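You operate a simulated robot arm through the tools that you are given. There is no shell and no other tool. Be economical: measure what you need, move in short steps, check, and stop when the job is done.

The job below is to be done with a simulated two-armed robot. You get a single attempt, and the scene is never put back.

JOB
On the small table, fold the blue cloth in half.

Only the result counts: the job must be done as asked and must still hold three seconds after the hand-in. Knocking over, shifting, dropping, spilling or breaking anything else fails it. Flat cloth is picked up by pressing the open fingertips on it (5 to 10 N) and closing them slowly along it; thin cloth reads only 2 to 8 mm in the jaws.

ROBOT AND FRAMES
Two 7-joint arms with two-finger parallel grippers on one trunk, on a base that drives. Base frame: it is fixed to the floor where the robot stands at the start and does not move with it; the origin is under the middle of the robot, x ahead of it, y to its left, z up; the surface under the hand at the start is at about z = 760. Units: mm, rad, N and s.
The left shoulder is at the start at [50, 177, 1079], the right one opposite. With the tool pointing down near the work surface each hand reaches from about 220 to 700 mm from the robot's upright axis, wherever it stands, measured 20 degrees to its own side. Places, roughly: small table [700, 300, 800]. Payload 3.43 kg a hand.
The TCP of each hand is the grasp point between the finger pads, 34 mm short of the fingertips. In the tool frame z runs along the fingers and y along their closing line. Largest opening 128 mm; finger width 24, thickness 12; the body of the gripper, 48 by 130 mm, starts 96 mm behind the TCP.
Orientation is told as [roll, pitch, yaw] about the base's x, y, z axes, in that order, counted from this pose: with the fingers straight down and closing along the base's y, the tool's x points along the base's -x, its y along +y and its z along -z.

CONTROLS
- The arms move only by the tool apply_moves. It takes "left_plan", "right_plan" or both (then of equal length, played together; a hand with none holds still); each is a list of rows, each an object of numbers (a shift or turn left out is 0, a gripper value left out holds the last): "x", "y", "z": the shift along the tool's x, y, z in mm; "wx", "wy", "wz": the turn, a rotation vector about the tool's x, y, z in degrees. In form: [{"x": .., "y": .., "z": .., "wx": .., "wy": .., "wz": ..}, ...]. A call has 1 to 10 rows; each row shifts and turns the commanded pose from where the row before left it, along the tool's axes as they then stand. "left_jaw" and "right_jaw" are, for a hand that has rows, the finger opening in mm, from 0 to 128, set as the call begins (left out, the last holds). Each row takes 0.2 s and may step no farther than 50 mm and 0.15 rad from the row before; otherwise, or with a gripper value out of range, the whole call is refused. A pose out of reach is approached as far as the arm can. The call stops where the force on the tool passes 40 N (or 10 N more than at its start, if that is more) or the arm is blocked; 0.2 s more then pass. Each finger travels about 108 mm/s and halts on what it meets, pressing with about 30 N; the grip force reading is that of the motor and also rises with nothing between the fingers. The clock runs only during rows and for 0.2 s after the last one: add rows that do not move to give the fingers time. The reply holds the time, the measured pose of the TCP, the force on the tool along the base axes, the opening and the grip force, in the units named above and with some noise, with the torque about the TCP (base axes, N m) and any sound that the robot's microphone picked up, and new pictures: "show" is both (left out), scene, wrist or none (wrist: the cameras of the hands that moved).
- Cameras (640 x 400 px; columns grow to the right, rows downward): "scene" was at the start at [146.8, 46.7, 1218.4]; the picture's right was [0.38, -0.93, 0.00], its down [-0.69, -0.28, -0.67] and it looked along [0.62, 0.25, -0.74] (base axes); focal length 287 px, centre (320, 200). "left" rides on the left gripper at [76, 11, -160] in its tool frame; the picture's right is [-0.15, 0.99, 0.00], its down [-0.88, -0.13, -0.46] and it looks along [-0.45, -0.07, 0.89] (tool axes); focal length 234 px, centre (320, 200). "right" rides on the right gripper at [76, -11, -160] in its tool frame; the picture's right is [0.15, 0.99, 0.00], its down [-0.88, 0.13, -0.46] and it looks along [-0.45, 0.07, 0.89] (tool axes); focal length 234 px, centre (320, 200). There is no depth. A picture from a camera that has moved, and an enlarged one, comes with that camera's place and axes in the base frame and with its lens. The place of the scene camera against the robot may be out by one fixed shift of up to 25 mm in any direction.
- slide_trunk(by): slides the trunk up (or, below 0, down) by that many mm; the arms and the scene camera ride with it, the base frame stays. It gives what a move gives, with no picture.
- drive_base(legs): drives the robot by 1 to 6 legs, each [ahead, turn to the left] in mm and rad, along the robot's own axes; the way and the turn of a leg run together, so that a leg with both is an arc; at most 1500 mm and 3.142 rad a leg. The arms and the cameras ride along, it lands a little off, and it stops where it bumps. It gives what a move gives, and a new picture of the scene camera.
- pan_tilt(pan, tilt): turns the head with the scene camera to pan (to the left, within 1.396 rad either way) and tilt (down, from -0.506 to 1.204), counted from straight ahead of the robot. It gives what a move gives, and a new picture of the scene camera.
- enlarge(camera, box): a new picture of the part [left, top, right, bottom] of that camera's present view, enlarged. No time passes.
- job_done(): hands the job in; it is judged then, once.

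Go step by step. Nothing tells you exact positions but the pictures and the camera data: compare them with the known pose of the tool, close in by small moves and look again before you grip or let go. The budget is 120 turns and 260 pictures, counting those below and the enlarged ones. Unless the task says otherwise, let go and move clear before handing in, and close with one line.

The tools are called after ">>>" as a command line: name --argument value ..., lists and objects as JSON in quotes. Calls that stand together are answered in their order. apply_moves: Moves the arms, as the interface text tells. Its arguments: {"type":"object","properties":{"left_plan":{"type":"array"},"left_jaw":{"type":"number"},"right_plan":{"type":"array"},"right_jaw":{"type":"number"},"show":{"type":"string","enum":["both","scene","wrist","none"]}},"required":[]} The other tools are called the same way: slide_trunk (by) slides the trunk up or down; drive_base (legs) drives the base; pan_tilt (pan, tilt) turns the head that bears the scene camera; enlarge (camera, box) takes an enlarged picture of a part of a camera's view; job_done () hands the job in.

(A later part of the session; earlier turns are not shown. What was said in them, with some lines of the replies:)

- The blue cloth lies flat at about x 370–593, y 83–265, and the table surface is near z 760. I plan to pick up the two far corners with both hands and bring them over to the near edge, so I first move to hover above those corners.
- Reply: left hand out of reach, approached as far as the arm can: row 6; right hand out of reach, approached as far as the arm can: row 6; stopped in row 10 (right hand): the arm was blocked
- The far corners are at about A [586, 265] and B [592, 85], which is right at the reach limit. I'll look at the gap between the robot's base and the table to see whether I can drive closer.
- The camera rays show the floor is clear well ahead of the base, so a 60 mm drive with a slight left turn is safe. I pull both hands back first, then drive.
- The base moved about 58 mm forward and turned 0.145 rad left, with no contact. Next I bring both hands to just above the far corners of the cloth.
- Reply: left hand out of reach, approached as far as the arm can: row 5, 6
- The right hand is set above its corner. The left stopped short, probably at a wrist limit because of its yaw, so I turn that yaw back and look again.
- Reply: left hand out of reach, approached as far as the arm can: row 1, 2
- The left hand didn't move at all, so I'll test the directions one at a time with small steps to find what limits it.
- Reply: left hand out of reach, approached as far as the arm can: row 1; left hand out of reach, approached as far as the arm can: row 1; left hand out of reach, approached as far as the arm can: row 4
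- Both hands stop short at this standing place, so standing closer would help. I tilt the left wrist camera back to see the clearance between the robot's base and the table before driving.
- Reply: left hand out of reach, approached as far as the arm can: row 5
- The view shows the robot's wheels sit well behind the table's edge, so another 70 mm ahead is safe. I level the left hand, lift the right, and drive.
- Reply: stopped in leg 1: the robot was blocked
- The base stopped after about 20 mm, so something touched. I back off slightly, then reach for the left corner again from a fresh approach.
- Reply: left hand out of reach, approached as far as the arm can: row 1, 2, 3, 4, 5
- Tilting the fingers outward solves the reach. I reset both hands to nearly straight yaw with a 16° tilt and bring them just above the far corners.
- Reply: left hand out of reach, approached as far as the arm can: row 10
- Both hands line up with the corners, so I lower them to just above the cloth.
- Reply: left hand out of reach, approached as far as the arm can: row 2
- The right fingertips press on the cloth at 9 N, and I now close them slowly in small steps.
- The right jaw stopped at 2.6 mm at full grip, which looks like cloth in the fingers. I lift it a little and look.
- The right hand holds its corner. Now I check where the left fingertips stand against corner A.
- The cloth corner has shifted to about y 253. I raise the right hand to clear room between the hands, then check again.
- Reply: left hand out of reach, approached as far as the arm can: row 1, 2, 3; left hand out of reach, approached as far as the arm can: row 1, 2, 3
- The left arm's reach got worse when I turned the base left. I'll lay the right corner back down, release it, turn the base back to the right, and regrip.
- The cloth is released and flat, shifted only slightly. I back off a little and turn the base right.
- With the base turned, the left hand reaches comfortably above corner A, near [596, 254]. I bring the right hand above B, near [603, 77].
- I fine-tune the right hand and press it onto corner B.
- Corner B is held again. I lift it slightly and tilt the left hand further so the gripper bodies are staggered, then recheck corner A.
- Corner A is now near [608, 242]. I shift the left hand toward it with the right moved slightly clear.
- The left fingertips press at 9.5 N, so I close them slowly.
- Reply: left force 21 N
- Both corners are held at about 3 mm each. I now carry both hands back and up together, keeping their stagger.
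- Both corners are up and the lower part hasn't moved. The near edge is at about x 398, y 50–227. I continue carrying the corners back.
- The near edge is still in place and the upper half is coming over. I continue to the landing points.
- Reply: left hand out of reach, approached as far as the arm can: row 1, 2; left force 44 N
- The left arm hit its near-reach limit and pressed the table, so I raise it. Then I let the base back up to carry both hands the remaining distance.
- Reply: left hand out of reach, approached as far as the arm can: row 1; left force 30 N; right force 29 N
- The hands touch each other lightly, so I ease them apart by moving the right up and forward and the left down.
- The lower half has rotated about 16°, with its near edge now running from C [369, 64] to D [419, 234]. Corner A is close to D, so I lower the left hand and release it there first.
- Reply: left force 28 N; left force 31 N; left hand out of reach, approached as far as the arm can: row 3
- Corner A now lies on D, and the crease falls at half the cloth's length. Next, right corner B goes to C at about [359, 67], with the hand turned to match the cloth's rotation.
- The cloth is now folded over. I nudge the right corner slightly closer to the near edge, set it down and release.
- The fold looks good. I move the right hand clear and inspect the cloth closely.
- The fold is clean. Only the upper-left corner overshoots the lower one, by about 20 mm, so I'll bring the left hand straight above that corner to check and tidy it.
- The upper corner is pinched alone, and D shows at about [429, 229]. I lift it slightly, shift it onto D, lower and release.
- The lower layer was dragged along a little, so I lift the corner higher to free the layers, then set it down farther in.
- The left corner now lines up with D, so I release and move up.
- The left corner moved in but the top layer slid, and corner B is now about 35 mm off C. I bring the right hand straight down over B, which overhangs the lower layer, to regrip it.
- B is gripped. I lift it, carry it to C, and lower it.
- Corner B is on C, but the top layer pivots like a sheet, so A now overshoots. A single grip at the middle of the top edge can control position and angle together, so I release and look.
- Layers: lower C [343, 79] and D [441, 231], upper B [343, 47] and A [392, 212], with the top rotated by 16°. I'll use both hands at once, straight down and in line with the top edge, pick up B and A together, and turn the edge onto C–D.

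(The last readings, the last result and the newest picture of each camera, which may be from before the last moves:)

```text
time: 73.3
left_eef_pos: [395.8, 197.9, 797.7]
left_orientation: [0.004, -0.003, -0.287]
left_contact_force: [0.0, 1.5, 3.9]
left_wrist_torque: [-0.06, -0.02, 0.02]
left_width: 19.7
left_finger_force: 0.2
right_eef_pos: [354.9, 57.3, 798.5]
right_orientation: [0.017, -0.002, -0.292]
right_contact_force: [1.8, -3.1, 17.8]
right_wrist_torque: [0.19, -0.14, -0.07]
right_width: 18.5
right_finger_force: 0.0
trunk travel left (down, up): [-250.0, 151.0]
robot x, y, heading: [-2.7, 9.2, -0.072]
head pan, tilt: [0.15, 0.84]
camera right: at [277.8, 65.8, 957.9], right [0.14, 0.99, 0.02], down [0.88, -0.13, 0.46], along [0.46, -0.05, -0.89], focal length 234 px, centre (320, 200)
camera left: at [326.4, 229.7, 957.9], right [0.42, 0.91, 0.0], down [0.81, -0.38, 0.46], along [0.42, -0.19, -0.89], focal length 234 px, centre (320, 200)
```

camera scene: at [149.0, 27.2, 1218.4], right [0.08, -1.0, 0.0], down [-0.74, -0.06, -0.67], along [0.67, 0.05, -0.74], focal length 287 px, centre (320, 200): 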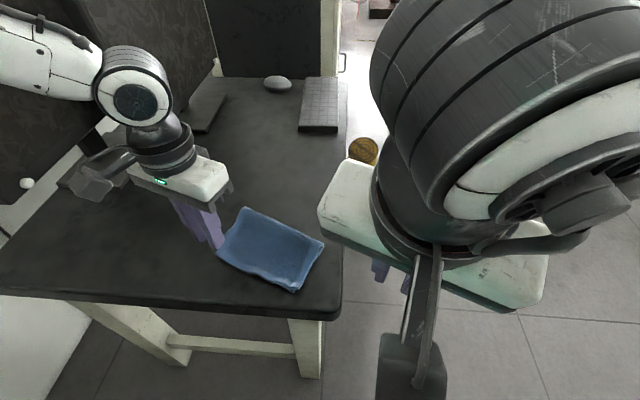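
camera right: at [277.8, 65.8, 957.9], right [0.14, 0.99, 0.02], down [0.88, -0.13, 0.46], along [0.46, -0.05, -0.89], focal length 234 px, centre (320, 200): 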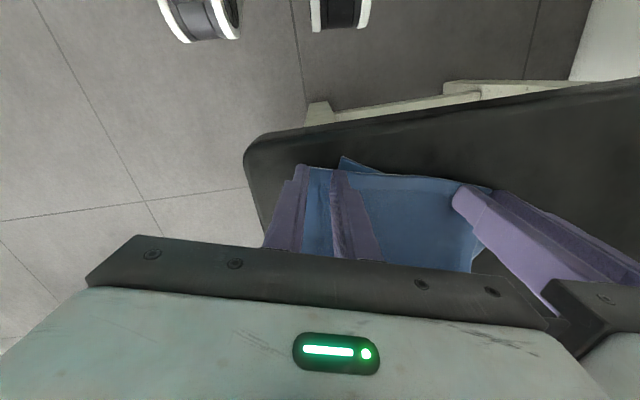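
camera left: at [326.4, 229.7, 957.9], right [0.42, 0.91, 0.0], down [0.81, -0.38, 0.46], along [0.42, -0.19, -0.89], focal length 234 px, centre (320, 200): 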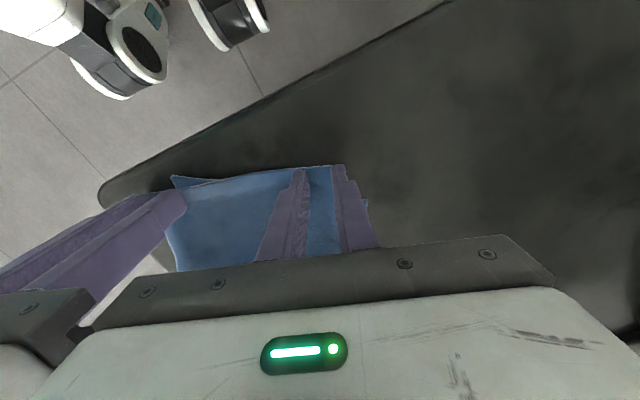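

>>> apply_moves --right_plan '[{"z": -1}]' --right_jaw 14 --show "none"

>>> apply_moves --right_plan '[{}]' --right_jaw 8 --show "none"

>>> apply_moves --right_plan '[{}, {}]' --right_jaw 0 --show "none"

>>> apply_moves --left_plan '[{"z": 0.5}]' --left_jaw 14 --show "none"

>>> apply_moves --left_plan '[{}]' --left_jaw 8 --show "none"

>>> apply_moves --left_plan '[{}, {}]' --left_jaw 0 --show "wrist"

```text
time: 73.7
left_eef_pos: [395.2, 198.7, 797.8]
left_orientation: [0.004, 0.001, -0.285]
left_contact_force: [0.3, 0.1, 5.4]
left_wrist_torque: [-0.08, -0.03, -0.04]
left_width: 19.9
left_finger_force: 0.0
right_eef_pos: [355.0, 57.8, 798.7]
right_orientation: [0.016, -0.001, -0.29]
right_contact_force: [2.6, -0.5, 15.6]
right_wrist_torque: [0.21, -0.21, -0.02]
right_width: 14.0
right_finger_force: 0.3
trunk travel left (down, up): [-250.0, 151.0]
robot x, y, heading: [-4.2, 11.9, -0.073]
head pan, tilt: [0.15, 0.84]
```

```text
time: 74.1
left_eef_pos: [395.8, 198.6, 798.9]
left_orientation: [0.002, -0.001, -0.286]
left_contact_force: [-0.6, -1.4, 5.3]
left_wrist_torque: [-0.13, 0.0, 0.0]
left_width: 20.4
left_finger_force: 0.9
right_eef_pos: [353.1, 57.0, 799.3]
right_orientation: [0.018, -0.002, -0.287]
right_contact_force: [1.1, 1.1, 17.9]
right_wrist_torque: [0.21, -0.17, -0.03]
right_width: 8.6
right_finger_force: 0.8
trunk travel left (down, up): [-250.0, 151.0]
robot x, y, heading: [-1.3, 6.1, -0.066]
head pan, tilt: [0.15, 0.84]
```

```text
time: 74.7
left_eef_pos: [394.8, 198.2, 797.2]
left_orientation: [0.003, -0.001, -0.286]
left_contact_force: [0.0, -1.8, 5.5]
left_wrist_torque: [-0.11, 0.0, -0.01]
left_width: 20.0
left_finger_force: 0.1
right_eef_pos: [353.1, 58.9, 797.3]
right_orientation: [0.013, -0.001, -0.289]
right_contact_force: [1.3, 5.8, 16.2]
right_wrist_torque: [0.31, -0.14, 0.05]
right_width: 0.3
right_finger_force: 30.2
trunk travel left (down, up): [-250.0, 151.0]
robot x, y, heading: [-3.8, 13.6, -0.071]
head pan, tilt: [0.15, 0.84]
```

```text
time: 75.1
left_eef_pos: [395.4, 199.6, 797.5]
left_orientation: [0.004, -0.001, -0.287]
left_contact_force: [-1.4, -2.0, 6.6]
left_wrist_torque: [-0.12, 0.05, -0.04]
left_width: 15.0
left_finger_force: 0.3
right_eef_pos: [353.5, 58.4, 797.7]
right_orientation: [0.015, 0.0, -0.289]
right_contact_force: [2.4, 6.4, 15.9]
right_wrist_torque: [0.3, -0.15, 0.03]
right_width: 0.0
right_finger_force: 29.4
trunk travel left (down, up): [-250.0, 151.0]
robot x, y, heading: [-4.3, 8.0, -0.073]
head pan, tilt: [0.15, 0.84]
```

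```text
time: 75.5
left_eef_pos: [395.5, 197.0, 797.0]
left_orientation: [0.003, 0.001, -0.287]
left_contact_force: [-0.9, -2.0, 5.3]
left_wrist_torque: [-0.21, -0.04, -0.04]
left_width: 10.0
left_finger_force: 2.1
right_eef_pos: [353.4, 57.8, 797.5]
right_orientation: [0.016, 0.001, -0.29]
right_contact_force: [1.5, 7.0, 16.7]
right_wrist_torque: [0.37, -0.16, 0.05]
right_width: 0.0
right_finger_force: 29.8
trunk travel left (down, up): [-250.0, 151.0]
robot x, y, heading: [-1.8, 10.3, -0.075]
head pan, tilt: [0.15, 0.84]
```

```text
time: 76.1
left_eef_pos: [395.3, 199.0, 798.1]
left_orientation: [0.002, 0.001, -0.286]
left_contact_force: [-4.8, -10.2, 7.1]
left_wrist_torque: [-0.4, 0.11, -0.06]
left_width: 3.3
left_finger_force: 29.6
right_eef_pos: [353.1, 58.2, 798.4]
right_orientation: [0.015, -0.001, -0.29]
right_contact_force: [1.2, 9.1, 15.4]
right_wrist_torque: [0.39, -0.15, 0.07]
right_width: 0.0
right_finger_force: 30.1
trunk travel left (down, up): [-250.0, 151.0]
robot x, y, heading: [-6.3, 9.3, -0.077]
head pan, tilt: [0.15, 0.84]
camera left: at [326.5, 229.6, 957.4], right [0.42, 0.91, 0.0], down [0.81, -0.37, 0.46], along [0.41, -0.19, -0.89], focal length 234 px, centre (320, 200)
```

left: 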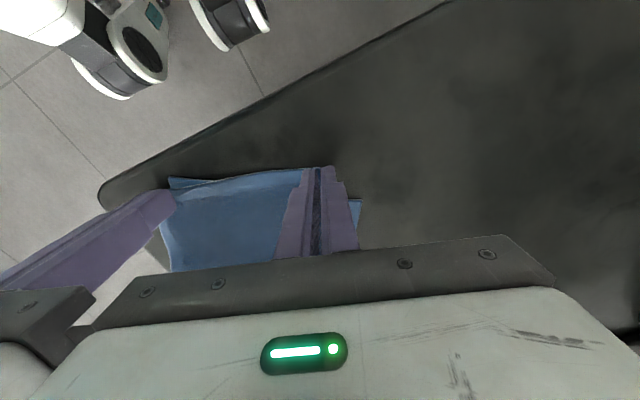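

The left holds A, but the right jaw closed on nothing. I raise the right slightly, open it and look again.

>>> apply_moves --right_plan '[{"z": -15}, {"z": -5}]' --right_jaw 20 --show "none"

>>> enlarge --camera "right" --box '[160, 40, 560, 290]'

```text
time: 76.7
left_eef_pos: [396.3, 199.2, 797.6]
left_orientation: [0.004, 0.0, -0.286]
left_contact_force: [-0.7, -0.9, 12.6]
left_wrist_torque: [-0.01, 0.03, 0.0]
left_width: 3.4
left_finger_force: 29.9
right_eef_pos: [353.4, 56.3, 817.1]
right_orientation: [0.011, 0.001, -0.291]
right_contact_force: [0.0, 0.5, 0.4]
right_wrist_torque: [-0.01, -0.01, 0.0]
right_width: 20.1
right_finger_force: 0.0
trunk travel left (down, up): [-250.0, 151.0]
robot x, y, heading: [-2.9, 9.0, -0.07]
head pan, tilt: [0.15, 0.84]
```

```text
1.60 times, centred on (360, 165) of right
camera zoom: at [277.3, 65.3, 977.4], right [0.14, 0.99, 0.01], down [0.88, -0.13, 0.46], along [0.45, -0.06, -0.89], focal length 375 px, centre (256, 256)
```

zoom: 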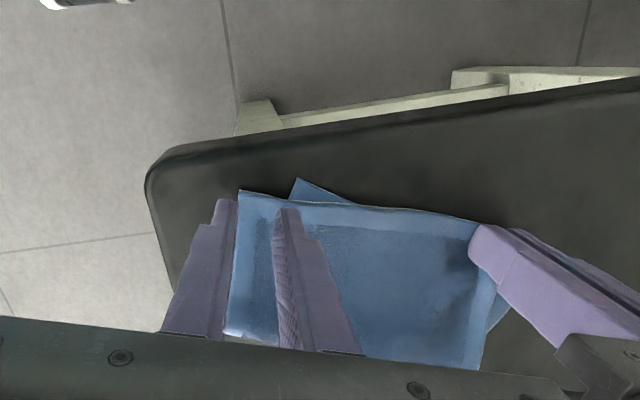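

>>> apply_moves --right_plan '[{"x": 5.3, "y": 5.9}, {"z": 15}, {"z": 3.5}]' --right_jaw 20 --show "none"

>>> enlarge --camera "right" --box '[160, 40, 560, 290]'

```text
time: 77.5
left_eef_pos: [395.5, 199.9, 798.1]
left_orientation: [0.004, -0.001, -0.284]
left_contact_force: [0.4, 2.5, 13.1]
left_wrist_torque: [0.05, -0.04, 0.04]
left_width: 3.3
left_finger_force: 30.0
right_eef_pos: [349.9, 62.0, 799.0]
right_orientation: [0.014, 0.0, -0.289]
right_contact_force: [-0.1, -0.9, 2.9]
right_wrist_torque: [0.03, -0.01, 0.0]
right_width: 19.7
right_finger_force: 0.0
trunk travel left (down, up): [-250.0, 151.0]
robot x, y, heading: [-5.9, 7.7, -0.07]
head pan, tilt: [0.15, 0.84]
```

```text
1.60 times, centred on (360, 165) of right
camera zoom: at [273.6, 72.7, 959.8], right [0.14, 0.99, 0.01], down [0.88, -0.13, 0.46], along [0.46, -0.05, -0.89], focal length 375 px, centre (256, 256)
```

zoom: 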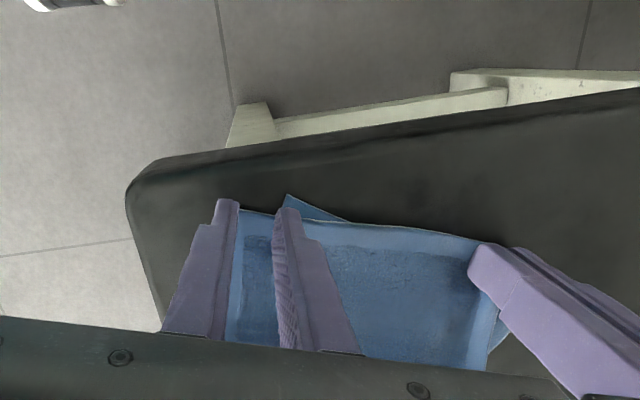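

>>> apply_moves --right_plan '[{"z": 0.8}]' --right_jaw 14 --show "none"

>>> apply_moves --right_plan '[{}]' --right_jaw 8 --show "none"

>>> apply_moves --right_plan '[{}, {}]' --right_jaw 0 --show "none"

>>> enlarge --camera "right" --box '[160, 40, 560, 290]'

```text
time: 77.9
left_eef_pos: [395.2, 200.0, 796.7]
left_orientation: [0.003, 0.0, -0.285]
left_contact_force: [1.2, 2.3, 13.0]
left_wrist_torque: [0.09, -0.05, -0.01]
left_width: 3.1
left_finger_force: 29.8
right_eef_pos: [350.0, 63.1, 799.1]
right_orientation: [0.014, 0.0, -0.29]
right_contact_force: [0.7, 0.0, 4.5]
right_wrist_torque: [0.1, -0.06, -0.02]
right_width: 14.0
right_finger_force: 0.1
trunk travel left (down, up): [-250.0, 151.0]
robot x, y, heading: [-5.9, 7.3, -0.074]
head pan, tilt: [0.15, 0.84]
```

```text
time: 78.3
left_eef_pos: [397.0, 199.2, 797.7]
left_orientation: [0.003, 0.001, -0.285]
left_contact_force: [0.8, 1.1, 14.7]
left_wrist_torque: [0.02, -0.04, 0.01]
left_width: 3.5
left_finger_force: 29.8
right_eef_pos: [350.0, 64.8, 799.5]
right_orientation: [0.016, 0.001, -0.291]
right_contact_force: [-0.3, -0.2, 5.3]
right_wrist_torque: [0.06, -0.04, 0.02]
right_width: 8.3
right_finger_force: 0.2
trunk travel left (down, up): [-250.0, 151.0]
robot x, y, heading: [0.9, 9.4, -0.075]
head pan, tilt: [0.15, 0.84]
```

```text
time: 78.9
left_eef_pos: [395.3, 198.4, 798.4]
left_orientation: [0.003, 0.0, -0.287]
left_contact_force: [1.2, 0.8, 13.8]
left_wrist_torque: [-0.04, -0.03, 0.03]
left_width: 3.2
left_finger_force: 29.8
right_eef_pos: [349.8, 63.1, 799.7]
right_orientation: [0.013, -0.001, -0.289]
right_contact_force: [0.1, 3.7, 3.9]
right_wrist_torque: [0.1, -0.07, 0.05]
right_width: 0.0
right_finger_force: 30.0
trunk travel left (down, up): [-250.0, 151.0]
robot x, y, heading: [-6.4, 7.6, -0.066]
head pan, tilt: [0.15, 0.84]
```

```text
1.60 times, centred on (360, 165) of right
camera zoom: at [273.4, 72.5, 959.1], right [0.14, 0.99, 0.01], down [0.88, -0.13, 0.46], along [0.46, -0.05, -0.89], focal length 375 px, centre (256, 256)
```

zoom: 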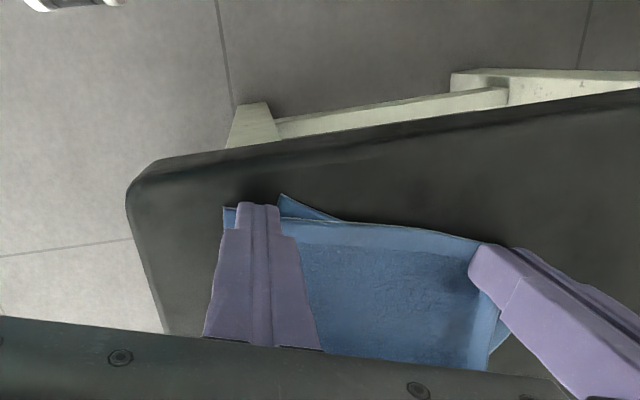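

The right grip slipped again because the left hand holds the sheet. I move the right hand away and use the left alone: lift A high, turn the edge by 16° and set it over D.

>>> apply_moves --right_plan '[{"z": -30}, {"z": -30}, {"y": -40, "x": 10}, {"y": -45}, {"y": -45}]' --right_jaw 10 --show "none"

>>> apply_moves --left_plan '[{"z": -30}, {"z": -30}, {"wz": 8}, {"wz": 8}, {"x": -9.5, "y": 8}, {"x": -9.5, "y": 8}, {"z": 28}, {"z": 28}]' --show "wrist"

>>> enlarge --camera "scene" --box '[180, 190, 360, 310]'

```text
time: 80.1
left_eef_pos: [396.3, 198.2, 797.9]
left_orientation: [0.004, -0.001, -0.286]
left_contact_force: [0.3, 0.6, 16.2]
left_wrist_torque: [0.0, 0.01, 0.01]
left_width: 3.1
left_finger_force: 30.4
right_eef_pos: [300.2, -58.8, 855.1]
right_orientation: [0.015, 0.0, -0.289]
right_contact_force: [-0.3, 0.4, 0.1]
right_wrist_torque: [-0.03, 0.0, 0.0]
right_width: 10.1
right_finger_force: 0.0
trunk travel left (down, up): [-250.0, 151.0]
robot x, y, heading: [-3.0, 9.2, -0.076]
head pan, tilt: [0.15, 0.84]
```

```text
time: 81.9
left_eef_pos: [422.1, 203.5, 802.6]
left_orientation: [0.004, 0.0, -0.566]
left_contact_force: [-1.1, 0.4, 6.1]
left_wrist_torque: [-0.03, -0.01, 0.08]
left_width: 3.0
left_finger_force: 30.2
right_eef_pos: [301.0, -59.4, 854.7]
right_orientation: [0.016, 0.0, -0.29]
right_contact_force: [-0.5, 0.7, 0.4]
right_wrist_torque: [-0.03, -0.02, -0.01]
right_width: 10.0
right_finger_force: 0.1
trunk travel left (down, up): [-250.0, 151.0]
robot x, y, heading: [0.9, 5.7, -0.07]
head pan, tilt: [0.15, 0.84]
camera left: at [363.9, 252.1, 962.2], right [0.65, 0.76, 0.0], down [0.67, -0.58, 0.46], along [0.35, -0.3, -0.89], focal length 234 px, centre (320, 200)
```

left: 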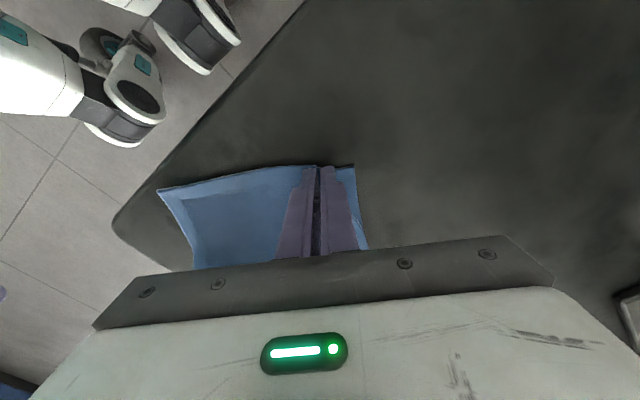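

```text
3.33 times, centred on (270, 250) of scene
camera zoom: at [148.1, 27.4, 1218.8], right [0.08, -1.0, 0.0], down [-0.74, -0.06, -0.67], along [0.67, 0.05, -0.74], focal length 958 px, centre (487, 33)
```

zoom: 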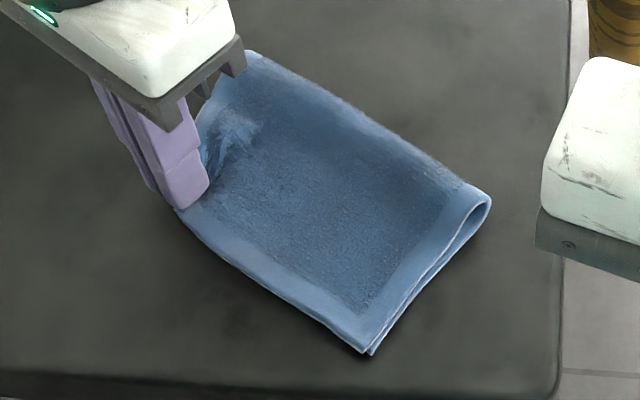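

Now B sits exactly on C and the near edges are aligned. I open the left jaw gently to let corner A spread onto D.

>>> apply_moves --left_plan '[{}]' --left_jaw 8 --show "none"

>>> apply_moves --left_plan '[{}]' --left_jaw 14 --show "none"

>>> apply_moves --left_plan '[{}, {"z": -6}, {"z": -15}, {"z": -30}, {"z": -30}]' --left_jaw 20 --show "wrist"

>>> enlarge --camera "scene" --box '[180, 190, 360, 310]'

```text
time: 82.3
left_eef_pos: [421.2, 204.0, 801.8]
left_orientation: [0.003, 0.002, -0.566]
left_contact_force: [0.3, 0.2, 4.6]
left_wrist_torque: [-0.01, -0.01, 0.04]
left_width: 8.1
left_finger_force: 0.0
right_eef_pos: [300.8, -59.9, 854.4]
right_orientation: [0.015, -0.001, -0.29]
right_contact_force: [0.3, -1.2, -0.7]
right_wrist_torque: [0.01, -0.01, 0.02]
right_width: 10.0
right_finger_force: 0.1
trunk travel left (down, up): [-250.0, 151.0]
robot x, y, heading: [-3.0, 6.5, -0.069]
head pan, tilt: [0.15, 0.84]
```

```text
time: 82.7
left_eef_pos: [421.9, 203.7, 801.9]
left_orientation: [0.003, 0.001, -0.565]
left_contact_force: [0.5, 1.2, 4.0]
left_wrist_torque: [-0.03, 0.01, 0.02]
left_width: 13.6
left_finger_force: 0.1
right_eef_pos: [300.4, -60.0, 854.2]
right_orientation: [0.014, 0.0, -0.291]
right_contact_force: [-0.6, 0.7, -0.7]
right_wrist_torque: [0.0, -0.07, 0.0]
right_width: 10.0
right_finger_force: 0.1
trunk travel left (down, up): [-250.0, 151.0]
robot x, y, heading: [-8.0, 6.8, -0.072]
head pan, tilt: [0.15, 0.84]
```

```text
time: 83.9
left_eef_pos: [423.3, 203.3, 881.6]
left_orientation: [0.001, 0.002, -0.566]
left_contact_force: [0.3, 0.0, -0.1]
left_wrist_torque: [0.03, 0.01, -0.01]
left_width: 20.0
left_finger_force: 0.0
right_eef_pos: [300.4, -58.6, 855.3]
right_orientation: [0.014, 0.0, -0.29]
right_contact_force: [0.0, 0.4, 0.2]
right_wrist_torque: [-0.04, 0.01, 0.0]
right_width: 10.1
right_finger_force: 0.2
trunk travel left (down, up): [-250.0, 151.0]
robot x, y, heading: [-3.2, 10.6, -0.071]
head pan, tilt: [0.15, 0.84]
camera left: at [365.2, 252.7, 1040.9], right [0.65, 0.76, 0.0], down [0.67, -0.58, 0.45], along [0.34, -0.3, -0.89], focal length 234 px, centre (320, 200)
```

left: 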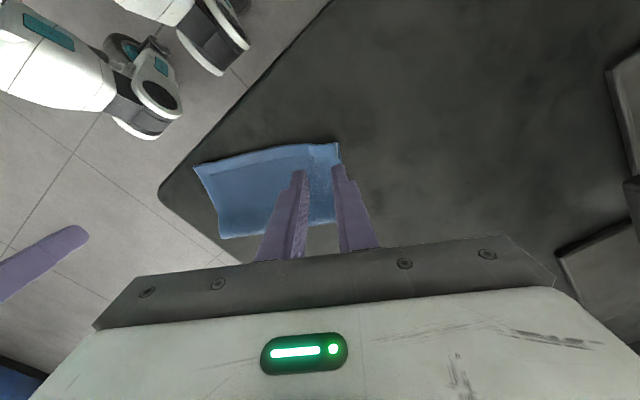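

```text
3.33 times, centred on (270, 250) of scene
camera zoom: at [148.6, 27.5, 1218.5], right [0.08, -1.0, 0.0], down [-0.74, -0.06, -0.67], along [0.67, 0.05, -0.74], focal length 958 px, centre (487, 33)
```

zoom: 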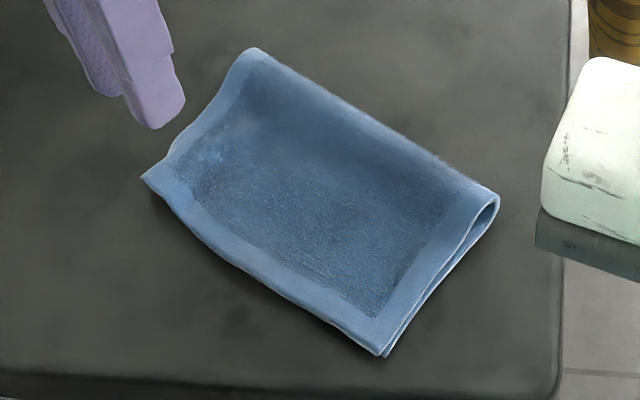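

All corners now coincide and the cloth is neatly folded in half. I move the left hand clear.

>>> apply_moves --left_plan '[{"z": -25, "y": 20}, {"y": 45}, {"y": 45}]' --show "scene"

```text
time: 84.7
left_eef_pos: [478.5, 295.7, 905.2]
left_orientation: [0.001, 0.003, -0.566]
left_contact_force: [0.4, -0.1, 0.9]
left_wrist_torque: [0.0, 0.0, 0.01]
left_width: 20.0
left_finger_force: 0.0
right_eef_pos: [301.1, -59.6, 855.5]
right_orientation: [0.012, 0.0, -0.289]
right_contact_force: [-0.5, -0.8, 0.6]
right_wrist_torque: [-0.02, 0.0, -0.04]
right_width: 10.0
right_finger_force: 0.0
trunk travel left (down, up): [-250.0, 151.0]
robot x, y, heading: [-5.2, 9.7, -0.079]
head pan, tilt: [0.15, 0.84]
camera scene: at [148.9, 27.8, 1218.4], right [0.08, -1.0, 0.0], down [-0.74, -0.06, -0.67], along [0.67, 0.05, -0.74], focal length 287 px, centre (320, 200)
```

scene: 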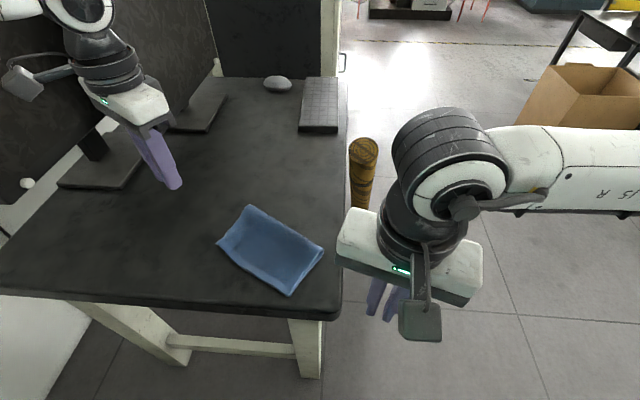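

The cloth lies folded in half on the table, both hands are clear, and the other things on the table appear in place. I hand the job in.

>>> job_done

```text
The job is handed in.
```

The blue cloth is folded in half on the small table with its corners lined up, both hands are clear, and I've handed the job in. The base bumped something lightly while driving toward the table, but nothing else appears to have moved.
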